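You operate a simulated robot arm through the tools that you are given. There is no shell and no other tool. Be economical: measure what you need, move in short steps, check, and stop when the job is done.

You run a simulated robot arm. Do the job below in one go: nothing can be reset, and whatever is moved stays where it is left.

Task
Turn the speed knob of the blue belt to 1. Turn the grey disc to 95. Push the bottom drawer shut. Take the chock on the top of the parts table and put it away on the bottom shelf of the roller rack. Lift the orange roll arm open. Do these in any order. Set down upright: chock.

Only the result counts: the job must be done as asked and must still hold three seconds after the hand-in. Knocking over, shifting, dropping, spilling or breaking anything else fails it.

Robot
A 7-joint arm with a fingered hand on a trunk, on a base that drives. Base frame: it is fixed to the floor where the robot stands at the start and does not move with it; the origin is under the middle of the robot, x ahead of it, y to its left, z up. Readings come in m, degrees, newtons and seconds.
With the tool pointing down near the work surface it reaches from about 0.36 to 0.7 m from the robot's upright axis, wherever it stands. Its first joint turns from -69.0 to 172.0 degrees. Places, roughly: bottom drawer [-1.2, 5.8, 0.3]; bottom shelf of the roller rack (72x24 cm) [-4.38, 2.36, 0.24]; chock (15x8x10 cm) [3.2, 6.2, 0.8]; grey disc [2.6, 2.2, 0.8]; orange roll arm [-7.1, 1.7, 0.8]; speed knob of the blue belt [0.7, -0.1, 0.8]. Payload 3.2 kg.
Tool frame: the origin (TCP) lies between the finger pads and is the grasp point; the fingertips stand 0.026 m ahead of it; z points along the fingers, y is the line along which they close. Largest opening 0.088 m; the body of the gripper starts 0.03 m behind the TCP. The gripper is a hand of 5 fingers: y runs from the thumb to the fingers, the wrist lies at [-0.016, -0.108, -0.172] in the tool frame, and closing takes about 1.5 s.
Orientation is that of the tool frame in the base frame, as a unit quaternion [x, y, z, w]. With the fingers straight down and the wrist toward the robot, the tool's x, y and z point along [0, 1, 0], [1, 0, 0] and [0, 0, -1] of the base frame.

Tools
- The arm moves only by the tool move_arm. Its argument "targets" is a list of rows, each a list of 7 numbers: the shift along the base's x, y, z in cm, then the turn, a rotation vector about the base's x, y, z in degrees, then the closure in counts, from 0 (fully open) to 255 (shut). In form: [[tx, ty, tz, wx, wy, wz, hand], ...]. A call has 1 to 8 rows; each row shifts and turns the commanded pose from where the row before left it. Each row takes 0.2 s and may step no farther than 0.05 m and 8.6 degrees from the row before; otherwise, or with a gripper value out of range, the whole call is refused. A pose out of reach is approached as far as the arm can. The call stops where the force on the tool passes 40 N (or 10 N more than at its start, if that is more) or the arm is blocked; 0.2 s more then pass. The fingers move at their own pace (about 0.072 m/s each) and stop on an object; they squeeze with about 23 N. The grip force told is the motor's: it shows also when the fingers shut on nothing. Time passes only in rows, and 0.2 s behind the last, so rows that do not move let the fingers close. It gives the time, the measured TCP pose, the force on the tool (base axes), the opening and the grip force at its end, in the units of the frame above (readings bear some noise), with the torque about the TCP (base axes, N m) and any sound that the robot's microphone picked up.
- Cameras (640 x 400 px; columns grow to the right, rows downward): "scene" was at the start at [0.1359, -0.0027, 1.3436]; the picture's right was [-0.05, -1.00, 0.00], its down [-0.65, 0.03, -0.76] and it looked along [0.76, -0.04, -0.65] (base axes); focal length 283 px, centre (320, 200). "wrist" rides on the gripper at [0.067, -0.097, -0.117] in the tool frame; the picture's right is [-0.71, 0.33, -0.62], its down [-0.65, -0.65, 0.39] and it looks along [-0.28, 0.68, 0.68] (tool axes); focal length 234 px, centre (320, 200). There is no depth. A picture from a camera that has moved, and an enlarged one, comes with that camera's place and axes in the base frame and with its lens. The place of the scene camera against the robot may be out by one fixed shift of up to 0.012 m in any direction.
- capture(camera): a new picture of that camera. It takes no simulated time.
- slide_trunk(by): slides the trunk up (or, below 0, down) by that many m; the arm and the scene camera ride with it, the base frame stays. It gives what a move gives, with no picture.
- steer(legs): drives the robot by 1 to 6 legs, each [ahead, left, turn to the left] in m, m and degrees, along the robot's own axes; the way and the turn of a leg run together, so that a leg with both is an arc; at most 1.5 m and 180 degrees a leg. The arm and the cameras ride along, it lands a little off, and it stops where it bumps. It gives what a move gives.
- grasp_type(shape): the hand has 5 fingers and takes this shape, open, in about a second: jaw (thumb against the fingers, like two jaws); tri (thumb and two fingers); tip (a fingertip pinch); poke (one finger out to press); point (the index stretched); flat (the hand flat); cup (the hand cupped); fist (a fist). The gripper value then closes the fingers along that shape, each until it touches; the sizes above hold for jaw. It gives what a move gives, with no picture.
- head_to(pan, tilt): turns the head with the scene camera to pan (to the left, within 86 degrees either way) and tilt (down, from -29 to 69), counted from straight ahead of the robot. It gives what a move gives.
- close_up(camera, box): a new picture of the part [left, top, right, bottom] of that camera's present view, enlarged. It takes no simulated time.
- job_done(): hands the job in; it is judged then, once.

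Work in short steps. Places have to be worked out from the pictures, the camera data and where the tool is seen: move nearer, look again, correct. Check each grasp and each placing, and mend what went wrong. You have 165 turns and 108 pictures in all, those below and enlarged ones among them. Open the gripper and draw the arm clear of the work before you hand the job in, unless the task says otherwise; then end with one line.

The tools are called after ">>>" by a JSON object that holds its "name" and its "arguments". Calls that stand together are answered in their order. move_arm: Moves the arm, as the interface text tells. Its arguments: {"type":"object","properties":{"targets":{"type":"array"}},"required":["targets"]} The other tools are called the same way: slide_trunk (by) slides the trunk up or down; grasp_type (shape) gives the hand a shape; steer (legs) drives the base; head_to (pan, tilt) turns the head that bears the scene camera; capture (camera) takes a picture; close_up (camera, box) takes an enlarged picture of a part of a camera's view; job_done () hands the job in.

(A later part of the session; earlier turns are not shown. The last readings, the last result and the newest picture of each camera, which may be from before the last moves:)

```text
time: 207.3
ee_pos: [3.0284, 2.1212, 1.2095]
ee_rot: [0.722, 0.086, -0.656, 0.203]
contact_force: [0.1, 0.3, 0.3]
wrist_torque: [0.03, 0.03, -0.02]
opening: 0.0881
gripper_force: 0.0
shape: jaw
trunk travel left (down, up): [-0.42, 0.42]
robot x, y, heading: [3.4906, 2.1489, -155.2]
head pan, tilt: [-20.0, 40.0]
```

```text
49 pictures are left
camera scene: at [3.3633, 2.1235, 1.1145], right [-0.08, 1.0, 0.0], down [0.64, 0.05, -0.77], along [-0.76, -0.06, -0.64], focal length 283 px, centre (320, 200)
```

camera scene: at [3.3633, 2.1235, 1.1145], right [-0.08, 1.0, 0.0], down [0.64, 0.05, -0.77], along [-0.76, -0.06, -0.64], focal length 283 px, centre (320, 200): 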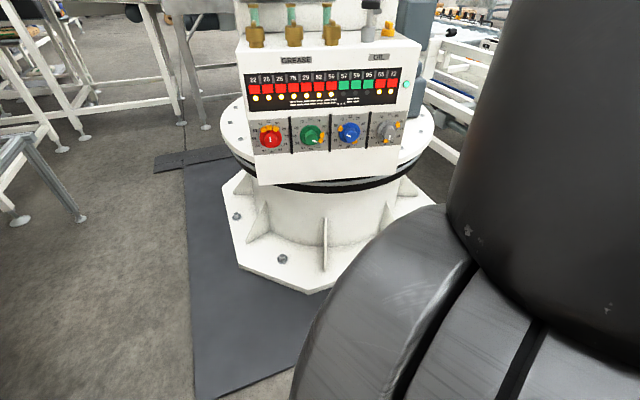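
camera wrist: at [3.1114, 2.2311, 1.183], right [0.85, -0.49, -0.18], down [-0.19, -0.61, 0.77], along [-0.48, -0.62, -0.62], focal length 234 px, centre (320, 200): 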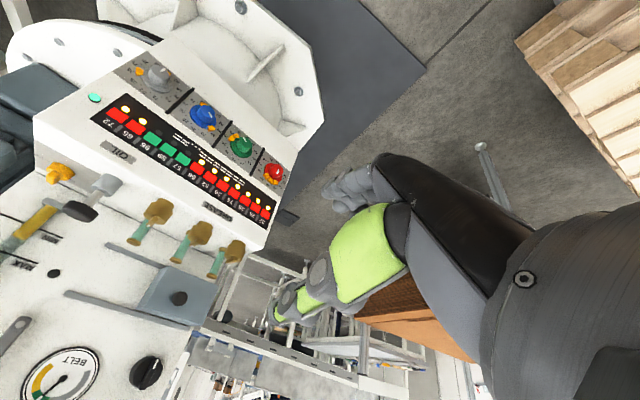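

The hand is back to wrist-right. I move it across in line with the hub, then down.

>>> {"name": "move_arm", "arguments": {"targets": [[-2.5, 3.5, -2, 1.2, 0.5, 0, 0], [-2.5, 3.5, -2, 1.2, 0.5, 0, 0], [-2.5, 3.5, -2, 1.2, 0.5, 0, 0], [-2.5, 3.5, -2, 1.2, 0.5, 0, 0], [-2.5, 3.5, -2, 1.2, 0.5, 0, 0], [-2.5, 3.5, -2, 1.2, 0.5, 0, 0], [-1, 1, -4.5, 0, 0, 0, 0], [0, 0, -4.5, 0, 0, 0, 0]]}}

>>> {"name": "move_arm", "arguments": {"targets": [[0, 0, -4.5, 0, 0, 0, 0], [0, 0, -4.5, 0, 0, 0, 0], [0, 0, -4.5, 0, 0, 0, 0], [0, 0, -4.5, 0, 0, 0, 0]]}}

```text
time: 209.1
ee_pos: [2.8631, 2.3454, 1.0023]
ee_rot: [0.716, 0.133, -0.668, 0.155]
contact_force: [0.0, 0.6, -1.2]
wrist_torque: [-0.01, 0.04, 0.0]
opening: 0.0879
gripper_force: 0.2
shape: jaw
out of reach, approached as far as the arm can: row 8
trunk travel left (down, up): [-0.42, 0.42]
robot x, y, heading: [3.4922, 2.1534, -155.4]
head pan, tilt: [-20.0, 40.0]
```

```text
time: 210.1
ee_pos: [2.8289, 2.3554, 0.8394]
ee_rot: [0.715, 0.132, -0.669, 0.155]
contact_force: [-0.2, 0.2, 0.2]
wrist_torque: [0.0, 0.05, 0.0]
opening: 0.088
gripper_force: 0.1
shape: jaw
out of reach, approached as far as the arm can: row 1, 2, 3
trunk travel left (down, up): [-0.42, 0.42]
robot x, y, heading: [3.4929, 2.1497, -155.6]
head pan, tilt: [-20.0, 40.0]
```

That works: z is 0.839. I continue to the pre-grasp point 8 cm in front of the hub.

>>> {"name": "move_arm", "arguments": {"targets": [[-2, -1.5, -2.1, 0, 0, 0, 0], [-2, -1.5, -2.1, 0, 0, 0, 0], [-2, -1.5, -2.1, 0, 0, 0, 0], [-2, -1.5, -2.1, 0, 0, 0, 0]]}}

>>> {"name": "move_arm", "arguments": {"targets": [[0, 0, 0, 7.64, 3.49, 0, 0], [0, 0, 0, 7.64, 3.49, 0, 0], [0, 0, 0, 7.64, 3.49, 0, 0], [0, 0, 0, 7.64, 3.49, 0, 0]]}}

>>> {"name": "capture", "arguments": {"camera": "wrist"}}

```text
time: 211.1
ee_pos: [2.7467, 2.2943, 0.7532]
ee_rot: [0.716, 0.131, -0.668, 0.154]
contact_force: [-0.5, 0.4, 0.0]
wrist_torque: [0.0, -0.03, 0.03]
opening: 0.088
gripper_force: 0.0
shape: jaw
trunk travel left (down, up): [-0.42, 0.42]
robot x, y, heading: [3.4897, 2.1486, -155.3]
head pan, tilt: [-20.0, 40.0]
```

```text
time: 212.1
ee_pos: [2.7564, 2.2941, 0.7595]
ee_rot: [-0.647, -0.321, 0.689, 0.057]
contact_force: [0.7, -0.6, -0.2]
wrist_torque: [-0.01, 0.0, -0.01]
opening: 0.088
gripper_force: 0.1
shape: jaw
out of reach, approached as far as the arm can: row 4
trunk travel left (down, up): [-0.42, 0.42]
robot x, y, heading: [3.49, 2.1471, -155.4]
head pan, tilt: [-20.0, 40.0]
```

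```text
48 pictures are left
camera wrist: at [2.822, 2.4477, 0.7566], right [0.8, -0.38, 0.46], down [-0.48, 0.05, 0.88], along [-0.36, -0.92, -0.14], focal length 234 px, centre (320, 200)
```

wrist: 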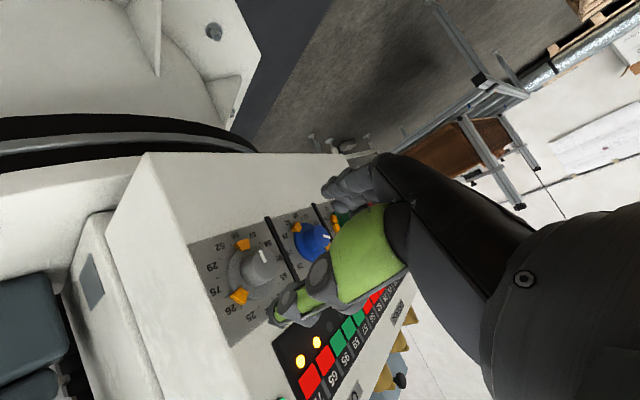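

The hand reaches here with a 32° pre-roll, aligned with the hub. I drive 5 cm forward to gain reach margin, then check alignment.

>>> {"name": "steer", "arguments": {"legs": [[0.05, 0, 0]]}}

>>> {"name": "move_arm", "arguments": {"targets": [[0, 0, 0, 4, 1.8, 0, 0], [0, 0, 0, 4, 1.8, 0, 0]]}}

>>> {"name": "capture", "arguments": {"camera": "wrist"}}

>>> {"name": "capture", "arguments": {"camera": "scene"}}

```text
time: 213.0
ee_pos: [2.7098, 2.2741, 0.7571]
ee_rot: [-0.648, -0.319, 0.689, 0.058]
contact_force: [0.2, 0.0, -0.1]
wrist_torque: [-0.02, 0.02, 0.03]
opening: 0.0878
gripper_force: 0.0
shape: jaw
trunk travel left (down, up): [-0.42, 0.42]
robot x, y, heading: [3.4445, 2.1286, -155.5]
head pan, tilt: [-20.0, 40.0]
```

```text
time: 213.6
ee_pos: [2.7129, 2.2723, 0.759]
ee_rot: [-0.62, -0.365, 0.685, 0.114]
contact_force: [0.1, 0.4, -0.2]
wrist_torque: [0.02, 0.01, 0.0]
opening: 0.0877
gripper_force: 0.1
shape: jaw
out of reach, approached as far as the arm can: row 2
trunk travel left (down, up): [-0.42, 0.42]
robot x, y, heading: [3.4459, 2.1252, -155.4]
head pan, tilt: [-20.0, 40.0]
```

```text
47 pictures are left
camera wrist: at [2.7796, 2.4248, 0.7746], right [0.82, -0.44, 0.35], down [-0.43, -0.07, 0.9], along [-0.37, -0.89, -0.25], focal length 234 px, centre (320, 200)
```

wrist: 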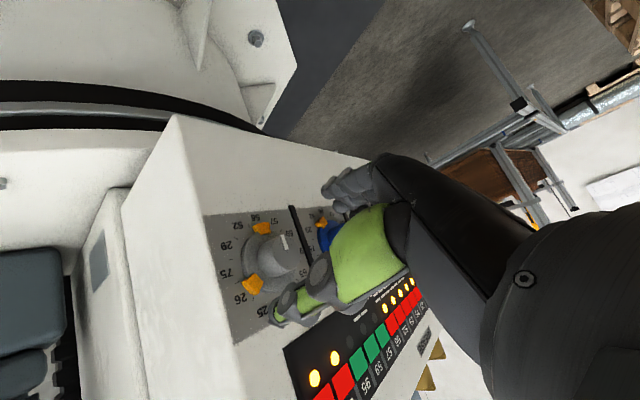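

```text
46 pictures are left
camera scene: at [3.3175, 2.1026, 1.1145], right [-0.08, 1.0, 0.0], down [0.64, 0.05, -0.77], along [-0.76, -0.06, -0.64], focal length 283 px, centre (320, 200)
```

scene: 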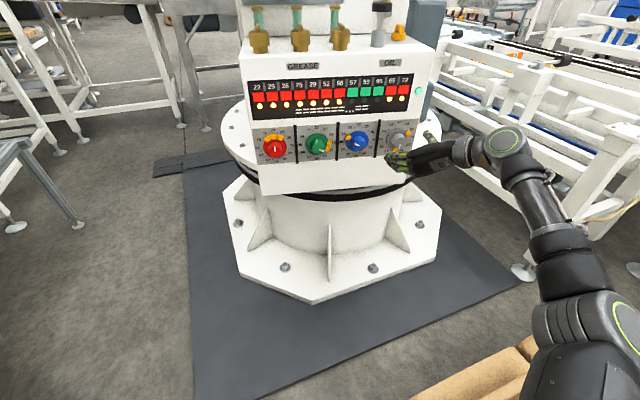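

The hub is at about (2.660, 2.257, 0.751) and the pre-roll is 40°. I advance 4 cm and close.

>>> {"name": "move_arm", "arguments": {"targets": [[-2, -0.45, -0.35, 0, 0, 0, 0], [-2, -0.45, -0.35, 0, 0, 0, 0], [0, 0, 0, 0, 0, 0, 255], [0, 0, 0, 0, 0, 0, 255], [0, 0, 0, 0, 0, 0, 255], [0, 0, 0, 0, 0, 0, 255], [0, 0, 0, 0, 0, 0, 255], [0, 0, 0, 0, 0, 0, 255]]}}

>>> {"name": "move_arm", "arguments": {"targets": [[0, 0, 0, 0, 0, 0, 255], [0, 0, 0, 0, 0, 0, 255]]}}

>>> {"name": "capture", "arguments": {"camera": "wrist"}}

```text
time: 215.4
ee_pos: [2.7085, 2.268, 0.7576]
ee_rot: [-0.621, -0.364, 0.685, 0.113]
contact_force: [0.2, 0.8, -0.7]
wrist_torque: [-0.04, 0.02, 0.01]
opening: 0.0
gripper_force: 22.6
shape: jaw
out of reach, approached as far as the arm can: row 1, 2
trunk travel left (down, up): [-0.42, 0.42]
robot x, y, heading: [3.4448, 2.1331, -155.4]
head pan, tilt: [-20.0, 40.0]
```

```text
time: 216.0
ee_pos: [2.7088, 2.2693, 0.7581]
ee_rot: [-0.622, -0.364, 0.685, 0.112]
contact_force: [1.2, -0.4, 0.3]
wrist_torque: [-0.03, -0.01, 0.01]
opening: 0.0001
gripper_force: 23.2
shape: jaw
trunk travel left (down, up): [-0.42, 0.42]
robot x, y, heading: [3.4484, 2.1295, -155.5]
head pan, tilt: [-20.0, 40.0]
```

```text
45 pictures are left
camera wrist: at [2.7754, 2.4208, 0.7733], right [0.82, -0.44, 0.35], down [-0.43, -0.07, 0.9], along [-0.37, -0.89, -0.25], focal length 234 px, centre (320, 200)
```

wrist: 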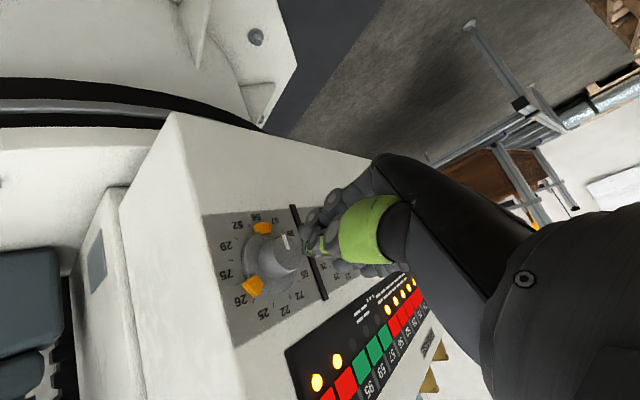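

The hand stopped 3 cm short at the reach limit and closed on nothing. I open, draw back 5 cm, drive 10 cm closer and retry.

>>> {"name": "move_arm", "arguments": {"targets": [[0, 0, 0, 0, 0, 0, 0], [0, 0, 0, 0, 0, 0, 0], [2.3, 1, 0, 0, 0, 0, 0], [2.3, 1, 0, 0, 0, 0, 0], [0, 0, 0, 0, 0, 0, 0], [0, 0, 0, 0, 0, 0, 0], [0, 0, 0, 0, 0, 0, 0]]}}

>>> {"name": "steer", "arguments": {"legs": [[0.08, 0, 0]]}}

>>> {"name": "capture", "arguments": {"camera": "wrist"}}

```text
time: 217.6
ee_pos: [2.7458, 2.2816, 0.7608]
ee_rot: [-0.622, -0.365, 0.684, 0.112]
contact_force: [-0.5, 0.4, 0.4]
wrist_torque: [0.0, -0.01, -0.03]
opening: 0.0879
gripper_force: 0.0
shape: jaw
out of reach, approached as far as the arm can: row 4
trunk travel left (down, up): [-0.42, 0.42]
robot x, y, heading: [3.4493, 2.1286, -155.4]
head pan, tilt: [-20.0, 40.0]
```

```text
time: 218.7
ee_pos: [2.6738, 2.2516, 0.76]
ee_rot: [-0.623, -0.363, 0.683, 0.113]
contact_force: [-0.3, 0.0, -0.2]
wrist_torque: [-0.03, 0.0, 0.03]
opening: 0.0878
gripper_force: 0.0
shape: jaw
trunk travel left (down, up): [-0.42, 0.42]
robot x, y, heading: [3.372, 2.0975, -155.4]
head pan, tilt: [-20.0, 40.0]
```

```text
44 pictures are left
camera wrist: at [2.7411, 2.403, 0.776], right [0.82, -0.44, 0.36], down [-0.43, -0.07, 0.9], along [-0.37, -0.89, -0.25], focal length 234 px, centre (320, 200)
```

wrist: 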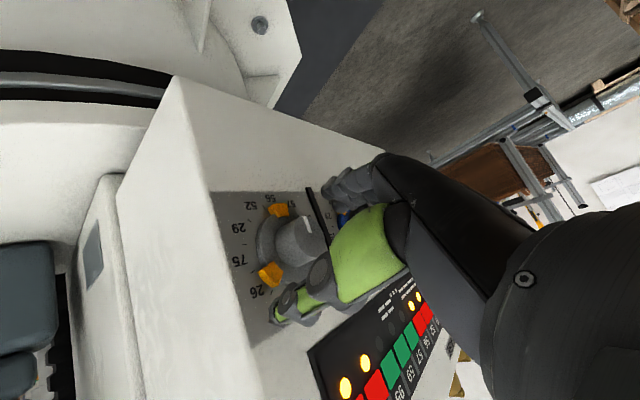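

The hub face is now 1 cm ahead of the TCP, 1 cm to the right and 0.7 cm low. I centre on it and close.

>>> {"name": "move_arm", "arguments": {"targets": [[-0.5, 0.8, -0.7, 0, 0, 0, 0], [0, 0, 0, 0, 0, 0, 255], [0, 0, 0, 0, 0, 0, 255], [0, 0, 0, 0, 0, 0, 255], [0, 0, 0, 0, 0, 0, 255], [0, 0, 0, 0, 0, 0, 255], [0, 0, 0, 0, 0, 0, 255], [0, 0, 0, 0, 0, 0, 255]]}}

>>> {"name": "capture", "arguments": {"camera": "wrist"}}

```text
time: 220.5
ee_pos: [2.6692, 2.2552, 0.7572]
ee_rot: [-0.625, -0.363, 0.682, 0.115]
contact_force: [-4.0, 1.7, 3.6]
wrist_torque: [-0.02, 0.06, -0.07]
opening: 0.0254
gripper_force: 23.0
shape: jaw
out of reach, approached as far as the arm can: row 1
trunk travel left (down, up): [-0.42, 0.42]
robot x, y, heading: [3.3741, 2.0947, -155.2]
head pan, tilt: [-20.0, 40.0]
```

```text
43 pictures are left
camera wrist: at [2.7368, 2.4062, 0.7744], right [0.82, -0.45, 0.36], down [-0.43, -0.07, 0.9], along [-0.38, -0.89, -0.25], focal length 234 px, centre (320, 200)
```

wrist: 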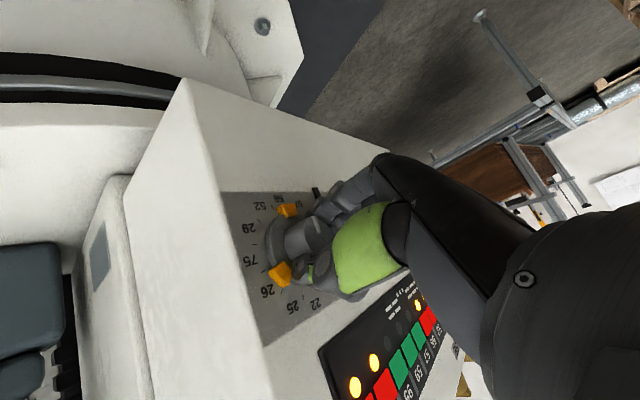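

The hub is gripped (2.5 cm). I turn clockwise 42° and check.

>>> {"name": "move_arm", "arguments": {"targets": [[0, 0, 0, -7.64, -3.49, 0, 255], [0, 0, 0, -7.64, -3.49, 0, 255], [0, 0, 0, -7.64, -3.49, 0, 255], [0, 0, 0, -7.64, -3.49, 0, 255], [0, 0, 0, -7.64, -3.49, 0, 255]]}}

>>> {"name": "close_up", "arguments": {"camera": "scene", "box": [350, 100, 510, 200]}}

>>> {"name": "capture", "arguments": {"camera": "wrist"}}

```text
time: 221.7
ee_pos: [2.6677, 2.255, 0.757]
ee_rot: [0.72, 0.131, -0.665, 0.151]
contact_force: [-4.7, 8.8, 4.0]
wrist_torque: [-0.02, 0.22, -0.5]
opening: 0.0243
gripper_force: 22.6
shape: jaw
trunk travel left (down, up): [-0.42, 0.42]
robot x, y, heading: [3.3755, 2.0985, -155.8]
head pan, tilt: [-20.0, 40.0]
```

```text
4.00 times, centred on (430, 150) of scene
camera zoom: at [3.2461, 2.0717, 1.1146], right [-0.08, 1.0, 0.0], down [0.64, 0.05, -0.77], along [-0.76, -0.06, -0.64], focal length 1133 px, centre (-120, 400)
```

zoom: 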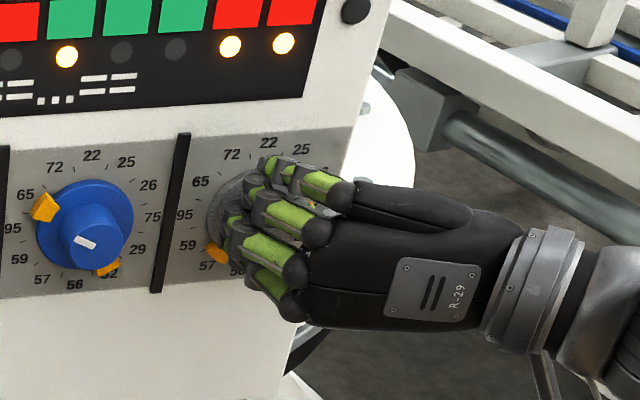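

```text
41 pictures are left
camera wrist: at [2.7434, 2.3916, 0.6953], right [0.64, -0.05, 0.76], down [-0.67, 0.46, 0.59], along [-0.38, -0.89, 0.26], focal length 234 px, centre (320, 200)
```

wrist: 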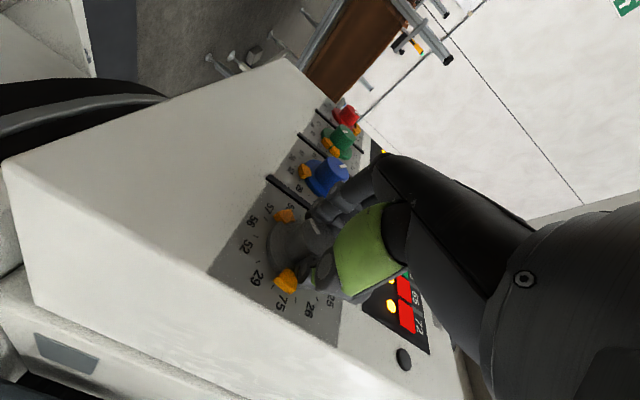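

The disc follows: the bottom tab moved to about 57. I continue clockwise.

>>> {"name": "move_arm", "arguments": {"targets": [[0, 0, 0, -7.64, -3.49, 0, 255], [0, 0, 0, -7.64, -3.49, 0, 255], [0, 0, 0, -7.64, -3.49, 0, 255], [0, 0, 0, -7.64, -3.49, 0, 255], [0, 0, 0, -7.64, -3.49, 0, 255]]}}

>>> {"name": "close_up", "arguments": {"camera": "scene", "box": [350, 100, 510, 200]}}

```text
time: 222.9
ee_pos: [2.6683, 2.2575, 0.7569]
ee_rot: [0.721, -0.115, -0.556, 0.398]
contact_force: [-0.9, 13.8, 0.6]
wrist_torque: [0.0, 0.11, -0.43]
opening: 0.0244
gripper_force: 22.8
shape: jaw
trunk travel left (down, up): [-0.42, 0.42]
robot x, y, heading: [3.3768, 2.0949, -155.6]
head pan, tilt: [-20.0, 40.0]
```

```text
4.00 times, centred on (430, 150) of scene
camera zoom: at [3.2462, 2.0725, 1.1145], right [-0.08, 1.0, 0.0], down [0.64, 0.05, -0.77], along [-0.76, -0.06, -0.64], focal length 1133 px, centre (-120, 400)
```

zoom: 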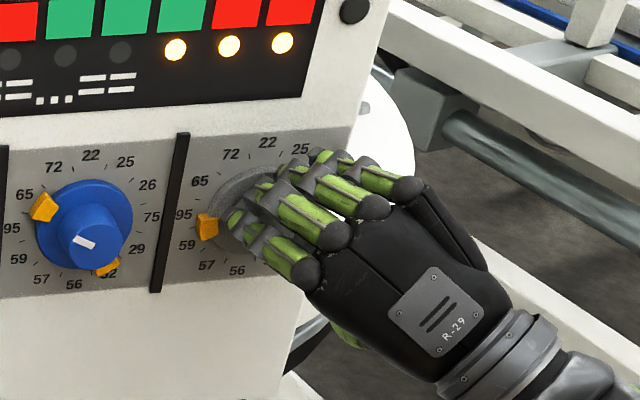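

The 95 lamp is lit; the tab looks perhaps 5–10° short of the 95 tick. I turn 6° more, then open only partially to inspect the mark.

>>> {"name": "move_arm", "arguments": {"targets": [[0, 0, 0, -5.5, -2.5, 0, 255], [0, 0, 0, 0, 0, 0, 255], [0, 0, 0, 0, 0, 0, 100], [0, 0, 0, 0, 0, 0, 100], [0, 0, 0, 0, 0, 0, 100], [2.7, 1.2, 0, 0, 0, 0, 100], [2.7, 1.2, 0, 0, 0, 0, 100]]}}

>>> {"name": "close_up", "arguments": {"camera": "scene", "box": [350, 100, 510, 200]}}

>>> {"name": "capture", "arguments": {"camera": "wrist"}}

```text
time: 224.5
ee_pos: [2.7241, 2.2776, 0.7562]
ee_rot: [0.714, -0.149, -0.534, 0.428]
contact_force: [0.6, -0.2, -1.2]
wrist_torque: [-0.01, 0.04, -0.02]
opening: 0.0533
gripper_force: 0.1
shape: jaw
trunk travel left (down, up): [-0.42, 0.42]
robot x, y, heading: [3.3738, 2.0966, -155.4]
head pan, tilt: [-20.0, 40.0]
```

```text
4.00 times, centred on (430, 150) of scene
camera zoom: at [3.247, 2.0703, 1.1147], right [-0.08, 1.0, 0.0], down [0.64, 0.05, -0.77], along [-0.76, -0.06, -0.64], focal length 1133 px, centre (-120, 400)
```

zoom: 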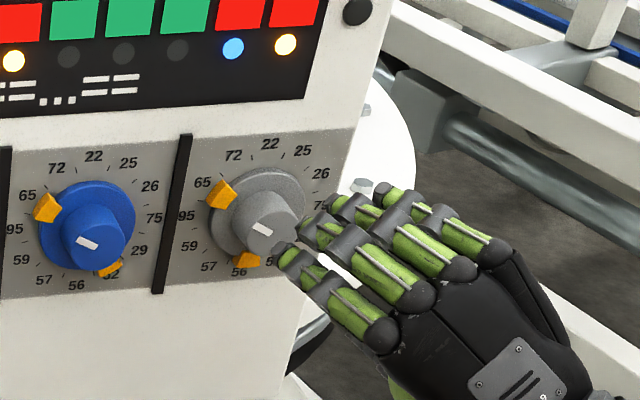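

```text
38 pictures are left
camera wrist: at [2.8301, 2.3442, 0.6476], right [0.36, 0.56, 0.74], down [-0.76, 0.64, -0.12], along [-0.54, -0.52, 0.66], focal length 234 px, centre (320, 200)
```

wrist: 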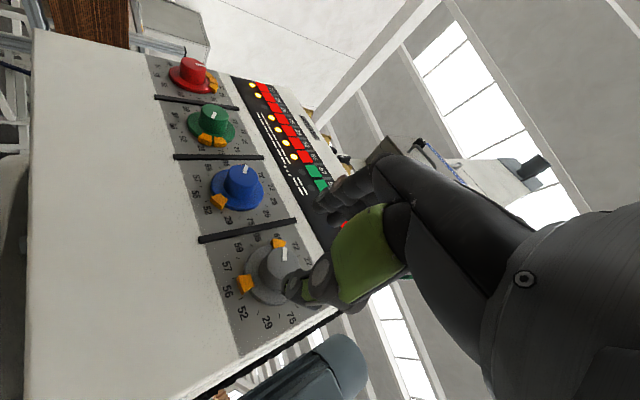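

The disc overshot to 65: on opening, the thumb must have caught the tab at lower right. I regrip shallower (tips clear of the tabs) and turn it back 30° counter-clockwise.

>>> {"name": "move_arm", "arguments": {"targets": [[-2.2, -0.7, -0.2, 0, 0, 0, 100], [-2.2, -0.7, -0.2, 0, 0, 0, 100], [0, 0, 0, 0, 0, 0, 100]]}}

>>> {"name": "close_up", "arguments": {"camera": "wrist", "box": [200, 200, 360, 340]}}

```text
time: 225.3
ee_pos: [2.6789, 2.2644, 0.7534]
ee_rot: [0.713, -0.15, -0.535, 0.428]
contact_force: [0.7, -0.2, 0.4]
wrist_torque: [0.05, -0.01, -0.03]
opening: 0.0536
gripper_force: 0.0
shape: jaw
trunk travel left (down, up): [-0.42, 0.42]
robot x, y, heading: [3.3757, 2.0948, -155.2]
head pan, tilt: [-20.0, 40.0]
```

```text
2.86 times, centred on (280, 270) of wrist
camera zoom: at [2.7855, 2.3311, 0.6431], right [0.37, 0.56, 0.74], down [-0.75, 0.65, -0.11], along [-0.54, -0.52, 0.66], focal length 669 px, centre (434, 0)
```

zoom: 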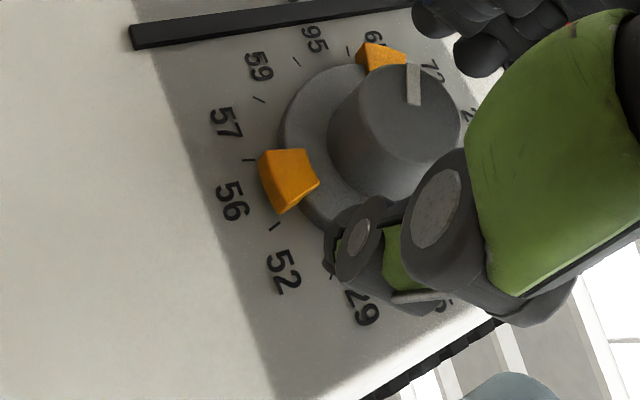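

I'm at a shallow depth with the tabs clear of the thumb. I close, then turn counter-clockwise 30°.

>>> {"name": "move_arm", "arguments": {"targets": [[0, 0, 0, 0, 0, 0, 255], [0, 0, 0, 0, 0, 0, 255], [0, 0, 0, 0, 0, 0, 255], [0, 0, 0, 0, 0, 0, 255], [0, 0, 0, 0, 0, 0, 255], [0, 0, 0, 0, 0, 0, 255]]}}

>>> {"name": "move_arm", "arguments": {"targets": [[0, 0, 0, 6.85, 3.1, 0, 255], [0, 0, 0, 6.85, 3.1, 0, 255], [0, 0, 0, 6.85, 3.1, 0, 255], [0, 0, 0, 6.85, 3.1, 0, 255], [0, 0, 0, 0, 0, 0, 255]]}}

>>> {"name": "close_up", "arguments": {"camera": "wrist", "box": [200, 180, 360, 320]}}

>>> {"name": "close_up", "arguments": {"camera": "scene", "box": [370, 120, 450, 170]}}

```text
time: 226.7
ee_pos: [2.6794, 2.2664, 0.7516]
ee_rot: [0.714, -0.15, -0.535, 0.426]
contact_force: [2.6, 6.2, -4.8]
wrist_torque: [0.05, -0.1, -0.1]
opening: 0.0115
gripper_force: 23.3
shape: jaw
trunk travel left (down, up): [-0.42, 0.42]
robot x, y, heading: [3.3693, 2.0942, -155.3]
head pan, tilt: [-20.0, 40.0]
```

```text
time: 227.9
ee_pos: [2.679, 2.2673, 0.7532]
ee_rot: [0.733, 0.027, -0.629, 0.259]
contact_force: [4.2, 13.7, -0.5]
wrist_torque: [0.04, 0.0, -0.19]
opening: 0.0111
gripper_force: 23.0
shape: jaw
trunk travel left (down, up): [-0.42, 0.42]
robot x, y, heading: [3.3747, 2.0989, -155.2]
head pan, tilt: [-20.0, 40.0]
```

```text
2.86 times, centred on (280, 250) of wrist
camera zoom: at [2.7638, 2.3813, 0.6666], right [0.54, 0.17, 0.82], down [-0.73, 0.59, 0.35], along [-0.42, -0.79, 0.44], focal length 669 px, centre (434, 57)
```

zoom: 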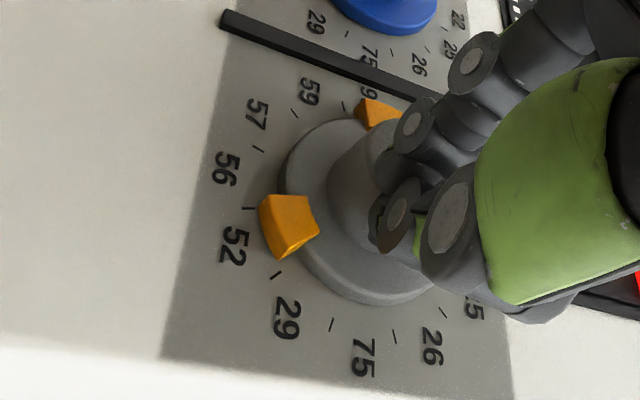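

```text
8.00 times, centred on (410, 145) of scene
camera zoom: at [3.2467, 2.0727, 1.1146], right [-0.08, 1.0, 0.0], down [0.64, 0.05, -0.77], along [-0.76, -0.06, -0.64], focal length 2267 px, centre (-400, 640)
```

zoom: 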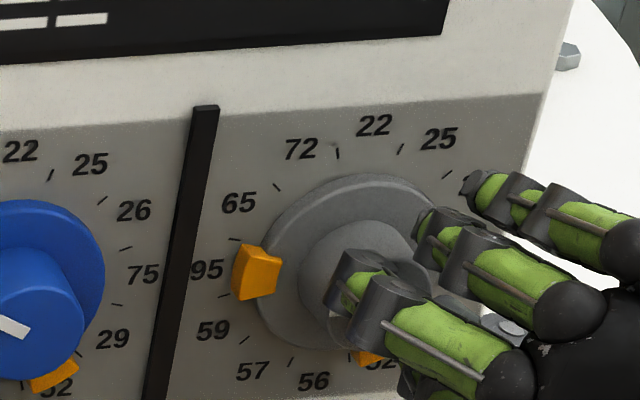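

The tab now sits right at 95 (labels are sector centres and the ticks are boundaries). I loosen slightly and back straight out.

>>> {"name": "move_arm", "arguments": {"targets": [[0, 0, 0, 0, 0, 0, 190], [0, 0, 0, 0, 0, 0, 170], [0, 0, 0, 0, 0, 0, 170], [2.7, 1.2, 0, 0, 0, 0, 170], [2.7, 1.2, 0, 0, 0, 0, 170], [2.7, 1.2, 0, 0, 0, 0, 100]]}}

>>> {"name": "close_up", "arguments": {"camera": "scene", "box": [330, 105, 450, 180]}}

```text
time: 229.3
ee_pos: [2.7109, 2.2755, 0.7742]
ee_rot: [0.732, 0.049, -0.635, 0.242]
contact_force: [0.2, 0.2, 5.4]
wrist_torque: [0.19, -0.25, 0.05]
opening: 0.0527
gripper_force: 0.0
shape: jaw
out of reach, approached as far as the arm can: row 4, 5, 6
trunk travel left (down, up): [-0.42, 0.42]
robot x, y, heading: [3.3733, 2.0944, -155.4]
head pan, tilt: [-20.0, 40.0]
```

```text
5.33 times, centred on (390, 142) of scene
camera zoom: at [3.2456, 2.0711, 1.1146], right [-0.08, 1.0, 0.0], down [0.64, 0.05, -0.77], along [-0.76, -0.06, -0.64], focal length 1511 px, centre (-53, 507)
```

zoom: 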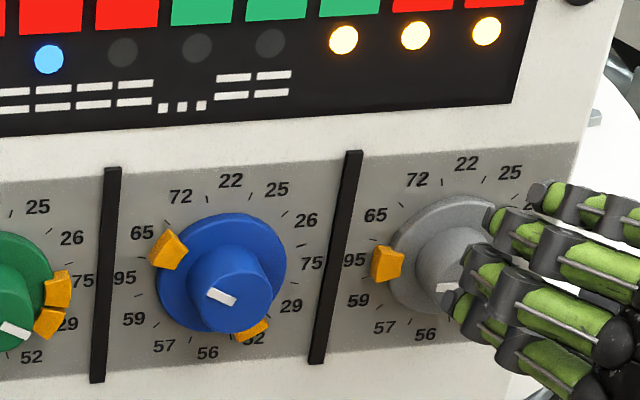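

The tab is still at 95. The arm couldn't retreat along that line, so I back the base out 15 cm instead and inspect.

>>> {"name": "steer", "arguments": {"legs": [[-0.15, 0, 0]]}}

>>> {"name": "close_up", "arguments": {"camera": "scene", "box": [330, 75, 450, 150]}}

```text
time: 230.7
ee_pos: [2.8499, 2.3392, 0.7739]
ee_rot: [0.732, 0.05, -0.636, 0.241]
contact_force: [-0.3, 0.9, -0.2]
wrist_torque: [0.0, -0.04, -0.01]
opening: 0.0532
gripper_force: 0.0
shape: jaw
trunk travel left (down, up): [-0.42, 0.42]
robot x, y, heading: [3.5106, 2.1606, -155.6]
head pan, tilt: [-20.0, 40.0]
```

```text
5.33 times, centred on (390, 112) of scene
camera zoom: at [3.3854, 2.1337, 1.1146], right [-0.08, 1.0, 0.0], down [0.64, 0.05, -0.77], along [-0.76, -0.06, -0.64], focal length 1511 px, centre (-53, 667)
```

zoom: 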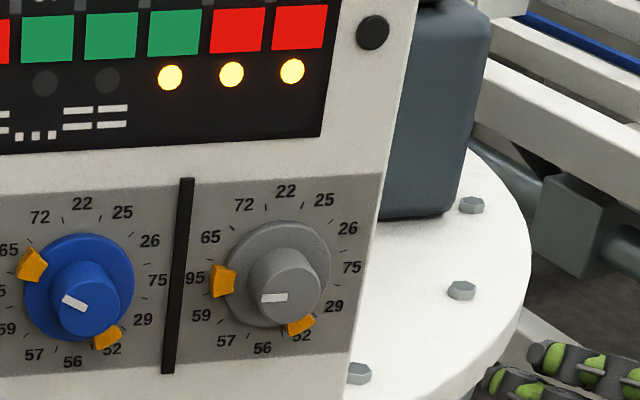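

The mark points to 95, and blue and the others are unchanged. I back out of the lane.

>>> {"name": "steer", "arguments": {"legs": [[-0.7, 0, 0], [-0.7, 0, 0]]}}

>>> {"name": "slide_trunk", "arguments": {"by": 0.3}}

```text
time: 238.0
ee_pos: [4.1279, 2.9305, 0.7751]
ee_rot: [0.732, 0.053, -0.634, 0.244]
contact_force: [0.2, 0.1, -0.9]
wrist_torque: [0.0, 0.0, 0.0]
opening: 0.0532
gripper_force: 0.0
shape: jaw
trunk travel left (down, up): [-0.42, 0.42]
robot x, y, heading: [4.7923, 2.7548, -154.9]
head pan, tilt: [-20.0, 40.0]
```

```text
time: 241.0
ee_pos: [4.1268, 2.9309, 1.0745]
ee_rot: [0.732, 0.053, -0.634, 0.244]
contact_force: [0.1, 0.3, -0.1]
wrist_torque: [0.02, 0.0, 0.01]
opening: 0.0531
gripper_force: 0.1
shape: jaw
trunk travel left (down, up): [-0.72, 0.12]
robot x, y, heading: [4.7912, 2.758, -155.1]
head pan, tilt: [-20.0, 40.0]
```

Now I rotate the hand back to tool-down for this heading.

>>> {"name": "move_arm", "arguments": {"targets": [[0.8, -1.7, 0, -1.39, -6.84, -4.5, 0], [0.8, -1.7, 0, -1.39, -6.84, -4.5, 0], [0.8, -1.7, 0, -1.39, -6.84, -4.5, 0], [0.8, -1.7, 0, -1.39, -6.84, -4.5, 0], [0.8, -1.7, 0, -1.39, -6.84, -4.5, 0], [0.8, -1.7, 0, -1.39, -6.84, -4.5, 0], [0.8, -1.7, 0, -1.39, -6.84, -4.5, 0], [0.8, -1.7, 0, -1.39, -6.84, -4.5, 0]]}}

>>> {"name": "move_arm", "arguments": {"targets": [[0.8, -1.7, 0, -1.39, -6.84, -4.5, 0], [0.8, -1.7, 0, -1.39, -6.84, -4.5, 0], [0.8, -1.7, 0, -1.39, -6.84, -4.5, 0], [0.8, -1.7, 0, -1.39, -6.84, -4.5, 0], [0.8, -1.7, 0, -1.39, -6.84, -4.5, 0]]}}

```text
time: 242.8
ee_pos: [4.191, 2.7919, 1.0747]
ee_rot: [0.891, -0.342, -0.278, 0.106]
contact_force: [-0.2, -0.2, 0.2]
wrist_torque: [-0.01, 0.0, -0.02]
opening: 0.0878
gripper_force: 0.1
shape: jaw
trunk travel left (down, up): [-0.72, 0.12]
robot x, y, heading: [4.7898, 2.7559, -155.0]
head pan, tilt: [-20.0, 40.0]
```

```text
time: 244.0
ee_pos: [4.2325, 2.7078, 1.0747]
ee_rot: [0.843, -0.538, 0.002, 0.0]
contact_force: [0.0, -0.2, 0.4]
wrist_torque: [0.04, -0.04, 0.0]
opening: 0.0877
gripper_force: 0.1
shape: jaw
trunk travel left (down, up): [-0.72, 0.12]
robot x, y, heading: [4.7933, 2.7537, -155.2]
head pan, tilt: [-20.0, 40.0]
```

Tool-down again. I turn right 90° to face the parts table and drive up toward it.

>>> {"name": "steer", "arguments": {"legs": [[0, 0, -90], [1.2, 0, 0], [1.1, 0, 0]]}}

>>> {"name": "head_to", "arguments": {"pan": 0, "tilt": 30}}

>>> {"name": "capture", "arguments": {"camera": "scene"}}

```text
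time: 259.1
ee_pos: [3.7659, 5.3858, 1.0738]
ee_rot: [-0.217, 0.976, 0.0, -0.001]
contact_force: [0.7, -0.4, 0.3]
wrist_torque: [-0.02, 0.03, -0.03]
opening: 0.0878
gripper_force: 0.1
shape: jaw
trunk travel left (down, up): [-0.72, 0.12]
robot x, y, heading: [3.8114, 4.8244, 115.1]
head pan, tilt: [-20.0, 40.0]
```

```text
time: 259.9
ee_pos: [3.7659, 5.3842, 1.0749]
ee_rot: [-0.217, 0.976, 0.0, -0.001]
contact_force: [-0.5, 0.9, 0.5]
wrist_torque: [0.01, 0.01, 0.03]
opening: 0.0879
gripper_force: 0.0
shape: jaw
trunk travel left (down, up): [-0.72, 0.12]
robot x, y, heading: [3.8137, 4.8232, 114.8]
head pan, tilt: [0.0, 30.0]
```

```text
32 pictures are left
camera scene: at [3.7558, 4.9515, 1.4298], right [0.91, 0.42, 0.0], down [0.21, -0.45, -0.87], along [-0.37, 0.78, -0.5], focal length 283 px, centre (320, 200)
```

scene: 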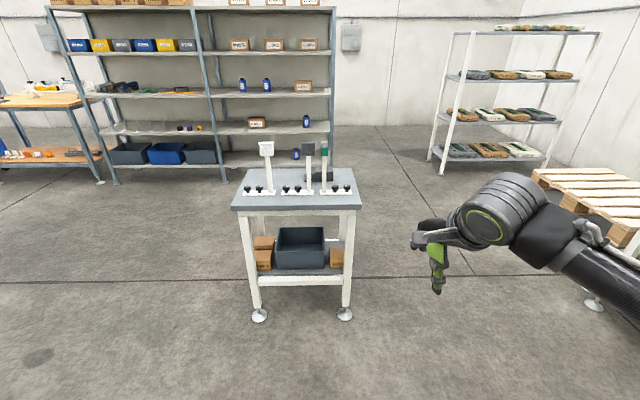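

The chock is behind the post fixtures on the table, at about (3.2, 6.15). I'll go round the right side and come at it from behind, raising the hand a bit first.

>>> {"name": "slide_trunk", "arguments": {"by": 0.1}}

>>> {"name": "steer", "arguments": {"legs": [[0, -0.88, 0], [1.15, 0, 0], [1.1, 0, 0], [0, 0, 180]]}}

>>> {"name": "head_to", "arguments": {"pan": -35, "tilt": 40}}

>>> {"name": "capture", "arguments": {"camera": "scene"}}

```text
time: 261.2
ee_pos: [3.7659, 5.3848, 1.1742]
ee_rot: [-0.217, 0.976, 0.0, -0.001]
contact_force: [0.5, 0.3, -0.4]
wrist_torque: [0.0, -0.02, 0.01]
opening: 0.0877
gripper_force: 0.0
shape: jaw
trunk travel left (down, up): [-0.82, 0.02]
robot x, y, heading: [3.8114, 4.8252, 115.0]
head pan, tilt: [0.0, 30.0]
```

```text
time: 283.7
ee_pos: [3.6661, 6.6389, 1.1747]
ee_rot: [0.976, 0.219, 0.001, 0.0]
contact_force: [0.3, -0.3, -1.0]
wrist_torque: [0.0, 0.01, 0.02]
opening: 0.0876
gripper_force: 0.0
shape: jaw
trunk travel left (down, up): [-0.82, 0.02]
robot x, y, heading: [3.6165, 7.2012, -64.9]
head pan, tilt: [0.0, 30.0]
```

```text
time: 284.8
ee_pos: [3.6662, 6.6395, 1.1735]
ee_rot: [0.976, 0.219, 0.001, 0.0]
contact_force: [0.3, 0.3, -0.8]
wrist_torque: [0.03, 0.01, -0.03]
opening: 0.0879
gripper_force: 0.0
shape: jaw
trunk travel left (down, up): [-0.82, 0.02]
robot x, y, heading: [3.6146, 7.2048, -64.7]
head pan, tilt: [-35.0, 40.0]
```

```text
31 pictures are left
camera scene: at [3.6245, 7.0732, 1.5145], right [-0.99, 0.17, 0.0], down [0.11, 0.63, -0.77], along [-0.13, -0.76, -0.64], focal length 283 px, centre (320, 200)
```

scene: 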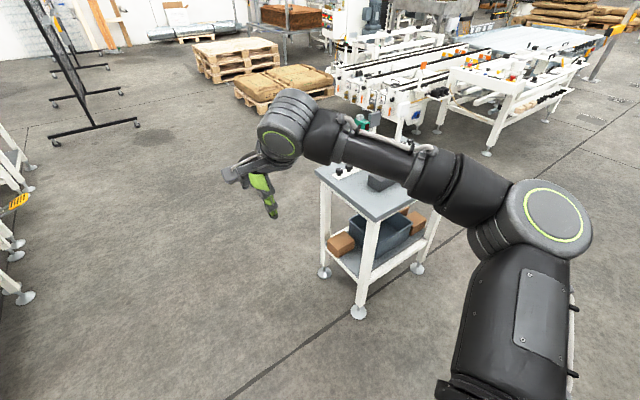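

The chock triangulates again to (3.207, 6.156). I strafe right and slightly ahead to stand behind it.

>>> {"name": "steer", "arguments": {"legs": [[0, -0.62, 0], [0.17, 0, 0]]}}

>>> {"name": "head_to", "arguments": {"pan": -10, "tilt": 55}}

>>> {"name": "capture", "arguments": {"camera": "scene"}}

>>> {"name": "capture", "arguments": {"camera": "wrist"}}

```text
time: 289.3
ee_pos: [3.1708, 6.2198, 1.1749]
ee_rot: [0.976, 0.22, 0.001, 0.002]
contact_force: [0.4, 0.2, -0.2]
wrist_torque: [0.0, 0.01, -0.02]
opening: 0.088
gripper_force: 0.0
shape: jaw
trunk travel left (down, up): [-0.82, 0.02]
robot x, y, heading: [3.1213, 6.7805, -64.7]
head pan, tilt: [-35.0, 40.0]
```

```text
time: 290.2
ee_pos: [3.171, 6.2204, 1.1741]
ee_rot: [0.976, 0.22, 0.001, -0.001]
contact_force: [-0.8, -0.4, 0.0]
wrist_torque: [0.01, -0.02, -0.04]
opening: 0.0879
gripper_force: 0.1
shape: jaw
trunk travel left (down, up): [-0.82, 0.02]
robot x, y, heading: [3.1186, 6.7794, -64.6]
head pan, tilt: [-10.0, 55.0]
```

```text
30 pictures are left
camera scene: at [3.1617, 6.6683, 1.4939], right [-0.96, -0.27, 0.0], down [-0.22, 0.79, -0.57], along [0.15, -0.55, -0.82], focal length 283 px, centre (320, 200)
```

scene: 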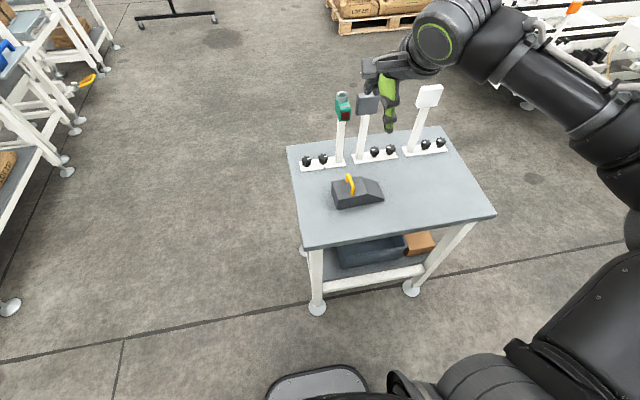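

```text
29 pictures are left
camera wrist: at [3.1891, 6.3376, 1.2922], right [-0.5, -0.6, 0.62], down [-0.87, 0.31, -0.39], along [0.04, -0.73, -0.68], focal length 234 px, centre (320, 200)
```

wrist: 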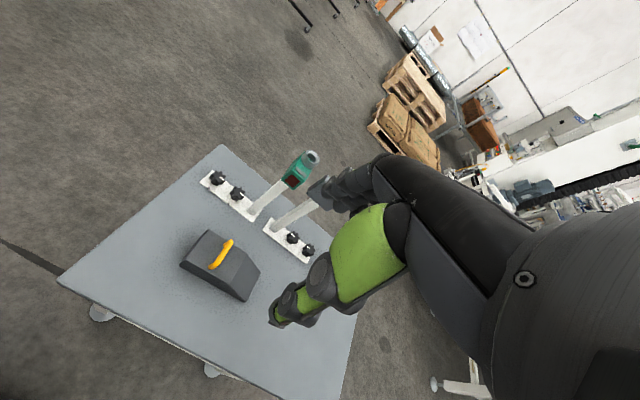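

The chock is clearly visible with a yellow handle on top. I zoom in for its orientation.

>>> {"name": "close_up", "arguments": {"camera": "scene", "box": [310, 160, 406, 220]}}

>>> {"name": "close_up", "arguments": {"camera": "wrist", "box": [160, 210, 288, 310]}}

```text
6.67 times, centred on (358, 190) of scene
camera zoom: at [3.1617, 6.6683, 1.4939], right [-0.96, -0.27, 0.0], down [-0.22, 0.79, -0.57], along [0.15, -0.55, -0.82], focal length 1889 px, centre (67, 267)
```

zoom: 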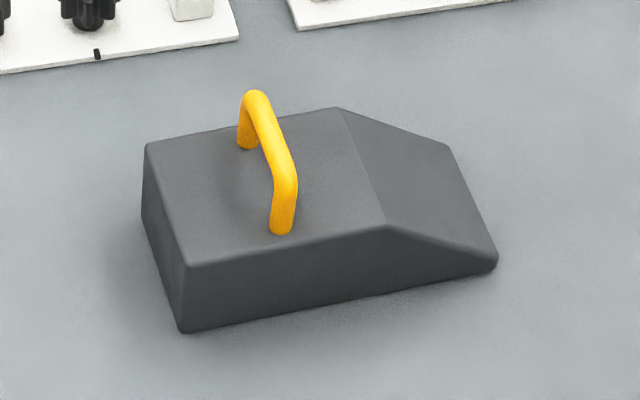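

```text
4.00 times, centred on (224, 260) of wrist
camera zoom: at [3.1891, 6.3376, 1.2922], right [-0.5, -0.6, 0.62], down [-0.87, 0.31, -0.39], along [0.04, -0.73, -0.68], focal length 937 px, centre (704, -40)
```

zoom: 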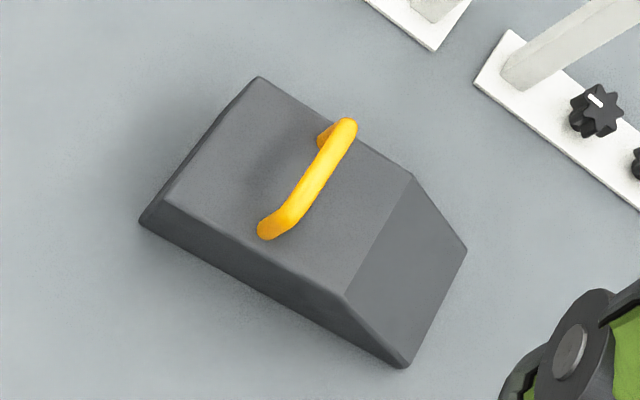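

Both cameras agree: handle bar centre (3.210, 6.167), top z≈0.875, and the chock's length axis lies at 29°. I'll grip the bar with the fingers closing along the length, so I yaw the hand +93.6° above it first.

>>> {"name": "move_arm", "arguments": {"targets": [[0.5, -0.7, 0, 0, 0, 7.8, 0], [0.5, -0.7, 0, 0, 0, 7.8, 0], [0.5, -0.7, 0, 0, 0, 7.8, 0], [0.5, -0.7, 0, 0, 0, 7.8, 0], [0.5, -0.7, 0, 0, 0, 7.8, 0], [0.5, -0.7, 0, 0, 0, 7.8, 0], [0.5, -0.6, 0, 0, 0, 7.8, 0], [0.4, -0.5, 0, 0, 0, 7.8, 0]]}}

>>> {"name": "move_arm", "arguments": {"targets": [[0, 0, 0, 0, 0, 7.8, 0], [0, 0, 0, 0, 0, 7.8, 0], [0, 0, 0, 0, 0, 7.8, 0], [0, 0, 0, 0, 0, 7.8, 0]]}}

>>> {"name": "capture", "arguments": {"camera": "scene"}}

```text
time: 292.0
ee_pos: [3.2114, 6.1662, 1.1743]
ee_rot: [0.72, 0.694, 0.001, -0.001]
contact_force: [0.6, 0.6, -0.1]
wrist_torque: [0.02, 0.02, 0.01]
opening: 0.0879
gripper_force: 0.1
shape: jaw
trunk travel left (down, up): [-0.82, 0.02]
robot x, y, heading: [3.1214, 6.7823, -64.7]
head pan, tilt: [-10.0, 55.0]
```

```text
time: 293.0
ee_pos: [3.2093, 6.1966, 1.1706]
ee_rot: [0.506, 0.863, 0.0, -0.001]
contact_force: [0.3, 0.1, 0.3]
wrist_torque: [-0.02, 0.03, 0.03]
opening: 0.0875
gripper_force: 0.1
shape: jaw
out of reach, approached as far as the arm can: row 2, 3, 4
trunk travel left (down, up): [-0.82, 0.02]
robot x, y, heading: [3.1217, 6.7821, -64.6]
head pan, tilt: [-10.0, 55.0]
```

```text
26 pictures are left
camera scene: at [3.1626, 6.6677, 1.4938], right [-0.96, -0.27, 0.0], down [-0.22, 0.79, -0.57], along [0.15, -0.55, -0.82], focal length 283 px, centre (320, 200)
```

scene: 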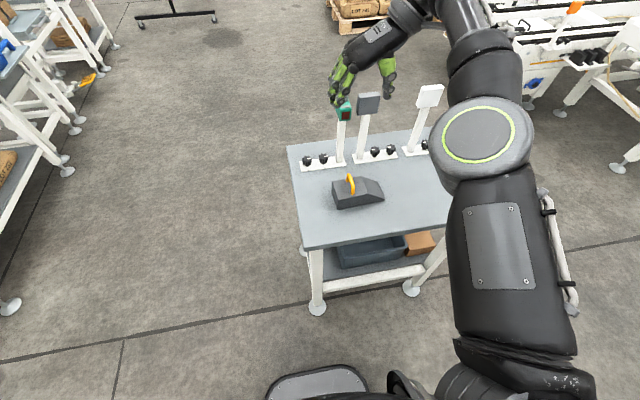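

The yaw is right, though the position drifted 3 cm at that height. I lower the trunk and re-centre over the bar.

>>> {"name": "slide_trunk", "arguments": {"by": -0.2}}

>>> {"name": "move_arm", "arguments": {"targets": [[0, -1.5, 0, 0, 0, 0, 0], [0, -1.5, 0, 0, 0, 0, 0]]}}

>>> {"name": "capture", "arguments": {"camera": "wrist"}}

```text
time: 295.2
ee_pos: [3.2095, 6.1962, 0.9705]
ee_rot: [0.507, 0.862, 0.0, -0.001]
contact_force: [0.2, -0.3, 0.6]
wrist_torque: [0.03, 0.05, -0.01]
opening: 0.0877
gripper_force: 0.0
shape: jaw
trunk travel left (down, up): [-0.62, 0.22]
robot x, y, heading: [3.1182, 6.7837, -64.6]
head pan, tilt: [-10.0, 55.0]
```

```text
time: 295.8
ee_pos: [3.209, 6.1969, 0.9684]
ee_rot: [0.507, 0.862, 0.0, -0.001]
contact_force: [-0.3, -0.3, 0.2]
wrist_torque: [0.01, 0.02, -0.04]
opening: 0.0878
gripper_force: 0.0
shape: jaw
out of reach, approached as far as the arm can: row 1, 2
trunk travel left (down, up): [-0.62, 0.22]
robot x, y, heading: [3.117, 6.7835, -64.7]
head pan, tilt: [-10.0, 55.0]
```

```text
25 pictures are left
camera wrist: at [3.0922, 6.2079, 1.0873], right [0.63, -0.46, 0.62], down [-0.26, -0.88, -0.39], along [0.73, 0.09, -0.68], focal length 234 px, centre (320, 200)
```

wrist: 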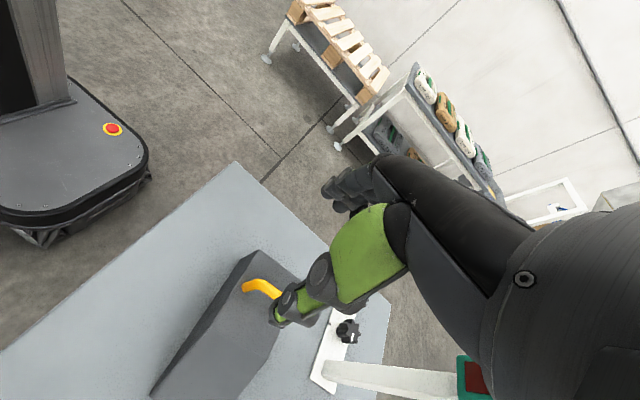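

The arm is limited in that direction, so I nudge the base 3 cm ahead and 1 cm right to centre the hand.

>>> {"name": "steer", "arguments": {"legs": [[0.03, -0.012, 0]]}}

>>> {"name": "move_arm", "arguments": {"targets": [[0, 0, -2.5, 0, 0, 0, 0]]}}

>>> {"name": "close_up", "arguments": {"camera": "wrist", "box": [140, 200, 380, 350]}}

```text
time: 296.6
ee_pos: [3.2108, 6.1625, 0.9694]
ee_rot: [0.508, 0.862, 0.001, 0.0]
contact_force: [0.5, 0.3, -0.2]
wrist_torque: [0.05, 0.04, 0.01]
opening: 0.0878
gripper_force: 0.0
shape: jaw
trunk travel left (down, up): [-0.62, 0.22]
robot x, y, heading: [3.1251, 6.7513, -64.4]
head pan, tilt: [-10.0, 55.0]
```

```text
time: 297.0
ee_pos: [3.2121, 6.1636, 0.945]
ee_rot: [0.507, 0.862, 0.001, 0.0]
contact_force: [-0.4, -0.5, -0.2]
wrist_torque: [0.0, -0.03, -0.01]
opening: 0.0877
gripper_force: 0.1
shape: jaw
trunk travel left (down, up): [-0.62, 0.22]
robot x, y, heading: [3.1193, 6.7463, -64.6]
head pan, tilt: [-10.0, 55.0]
```

```text
2.67 times, centred on (260, 275) of wrist
camera zoom: at [3.0937, 6.1751, 1.0627], right [0.63, -0.46, 0.62], down [-0.26, -0.88, -0.39], along [0.73, 0.09, -0.68], focal length 624 px, centre (480, 0)
```

zoom: 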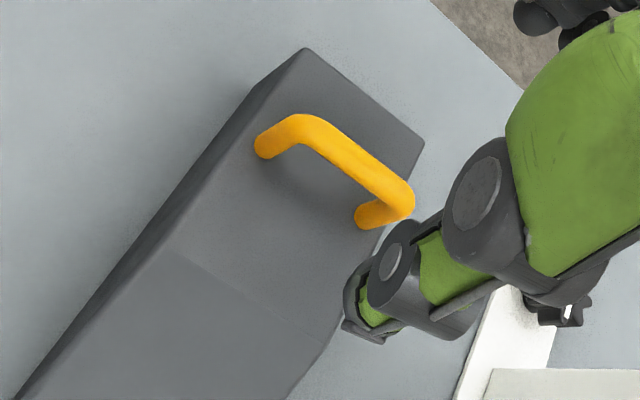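

The bar centre is within 3 mm of the tool axis. I descend to z≈0.875 and close.

>>> {"name": "move_arm", "arguments": {"targets": [[-0.2, 0.3, -3.5, 0, 0, 0, 0], [0, 0, -3.5, 0, 0, 0, 0], [0, 0, 0, 0, 0, 0, 255], [0, 0, 0, 0, 0, 0, 255], [0, 0, 0, 0, 0, 0, 255], [0, 0, 0, 0, 0, 0, 255], [0, 0, 0, 0, 0, 0, 255], [0, 0, 0, 0, 0, 0, 255]]}}

>>> {"name": "move_arm", "arguments": {"targets": [[0, 0, 0, 0, 0, 0, 255], [0, 0, 0, 0, 0, 0, 255], [0, 0, 0, 0, 0, 0, 255]]}}

>>> {"name": "capture", "arguments": {"camera": "wrist"}}

```text
time: 298.8
ee_pos: [3.209, 6.1645, 0.8749]
ee_rot: [0.507, 0.862, 0.001, -0.001]
contact_force: [-0.4, 0.0, -0.8]
wrist_torque: [0.02, -0.03, 0.0]
opening: 0.0003
gripper_force: 23.3
shape: jaw
trunk travel left (down, up): [-0.62, 0.22]
robot x, y, heading: [3.1245, 6.7491, -64.4]
head pan, tilt: [-10.0, 55.0]
```

```text
time: 299.6
ee_pos: [3.2096, 6.1653, 0.874]
ee_rot: [0.508, 0.862, 0.0, -0.002]
contact_force: [-0.6, 0.1, 0.6]
wrist_torque: [0.02, -0.01, 0.02]
opening: 0.0005
gripper_force: 23.0
shape: jaw
trunk travel left (down, up): [-0.62, 0.22]
robot x, y, heading: [3.1214, 6.7465, -64.5]
head pan, tilt: [-10.0, 55.0]
```

```text
23 pictures are left
camera wrist: at [3.0928, 6.176, 0.9924], right [0.63, -0.46, 0.62], down [-0.26, -0.88, -0.39], along [0.73, 0.09, -0.68], focal length 234 px, centre (320, 200)
```

wrist: 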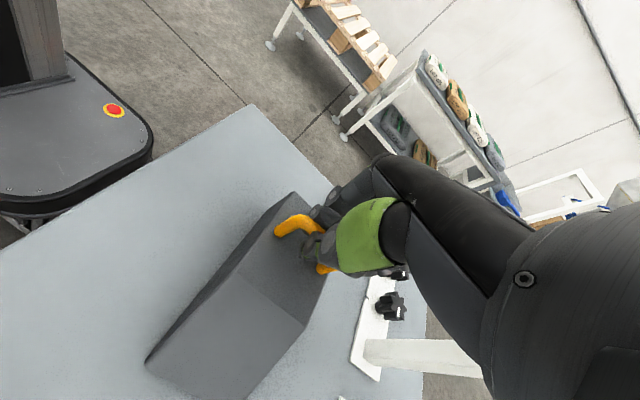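

The fingers closed just above the bar. I open and go 2 cm lower, watching the force, then close again.

>>> {"name": "move_arm", "arguments": {"targets": [[0, 0, 0.5, 0, 0, 0, 0], [0, 0, 0.5, 0, 0, 0, 0], [0, 0, 0, 0, 0, 0, 0], [0, 0, 0, 0, 0, 0, 0], [0, 0, 0, 0, 0, 0, 0], [0, 0, 0, 0, 0, 0, 0], [0, 0, -1.5, 0, 0, 0, 0], [0, 0, -1.5, 0, 0, 0, 0]]}}

>>> {"name": "move_arm", "arguments": {"targets": [[0, 0, -0.4, 0, 0, 0, 0], [0, 0, 0, 0, 0, 0, 255], [0, 0, 0, 0, 0, 0, 255], [0, 0, 0, 0, 0, 0, 255], [0, 0, 0, 0, 0, 0, 255], [0, 0, 0, 0, 0, 0, 255], [0, 0, 0, 0, 0, 0, 255], [0, 0, 0, 0, 0, 0, 255]]}}

>>> {"name": "close_up", "arguments": {"camera": "wrist", "box": [140, 160, 380, 310]}}

```text
time: 301.4
ee_pos: [3.2097, 6.1668, 0.8579]
ee_rot: [0.507, 0.862, -0.001, 0.002]
contact_force: [-0.5, -1.5, 7.2]
wrist_torque: [0.1, -0.34, -0.05]
opening: 0.0876
gripper_force: 0.0
shape: jaw
trunk travel left (down, up): [-0.62, 0.22]
robot x, y, heading: [3.1229, 6.7472, -64.6]
head pan, tilt: [-10.0, 55.0]
```

```text
time: 303.2
ee_pos: [3.2089, 6.1679, 0.8568]
ee_rot: [0.507, 0.862, -0.001, 0.005]
contact_force: [-2.1, -6.3, 32.9]
wrist_torque: [0.31, -1.01, -0.15]
opening: 0.0701
gripper_force: 22.6
shape: jaw
trunk travel left (down, up): [-0.62, 0.22]
robot x, y, heading: [3.1227, 6.7459, -64.5]
head pan, tilt: [-10.0, 55.0]
```

```text
2.67 times, centred on (260, 235) of wrist
camera zoom: at [3.0913, 6.1807, 0.9733], right [0.63, -0.45, 0.63], down [-0.25, -0.89, -0.39], along [0.73, 0.08, -0.67], focal length 624 px, centre (480, 107)
```

zoom: 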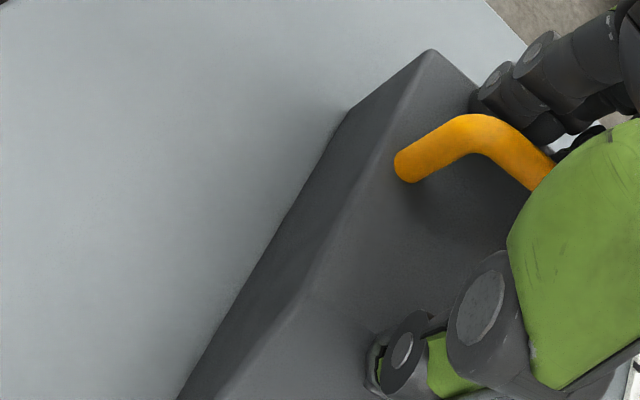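

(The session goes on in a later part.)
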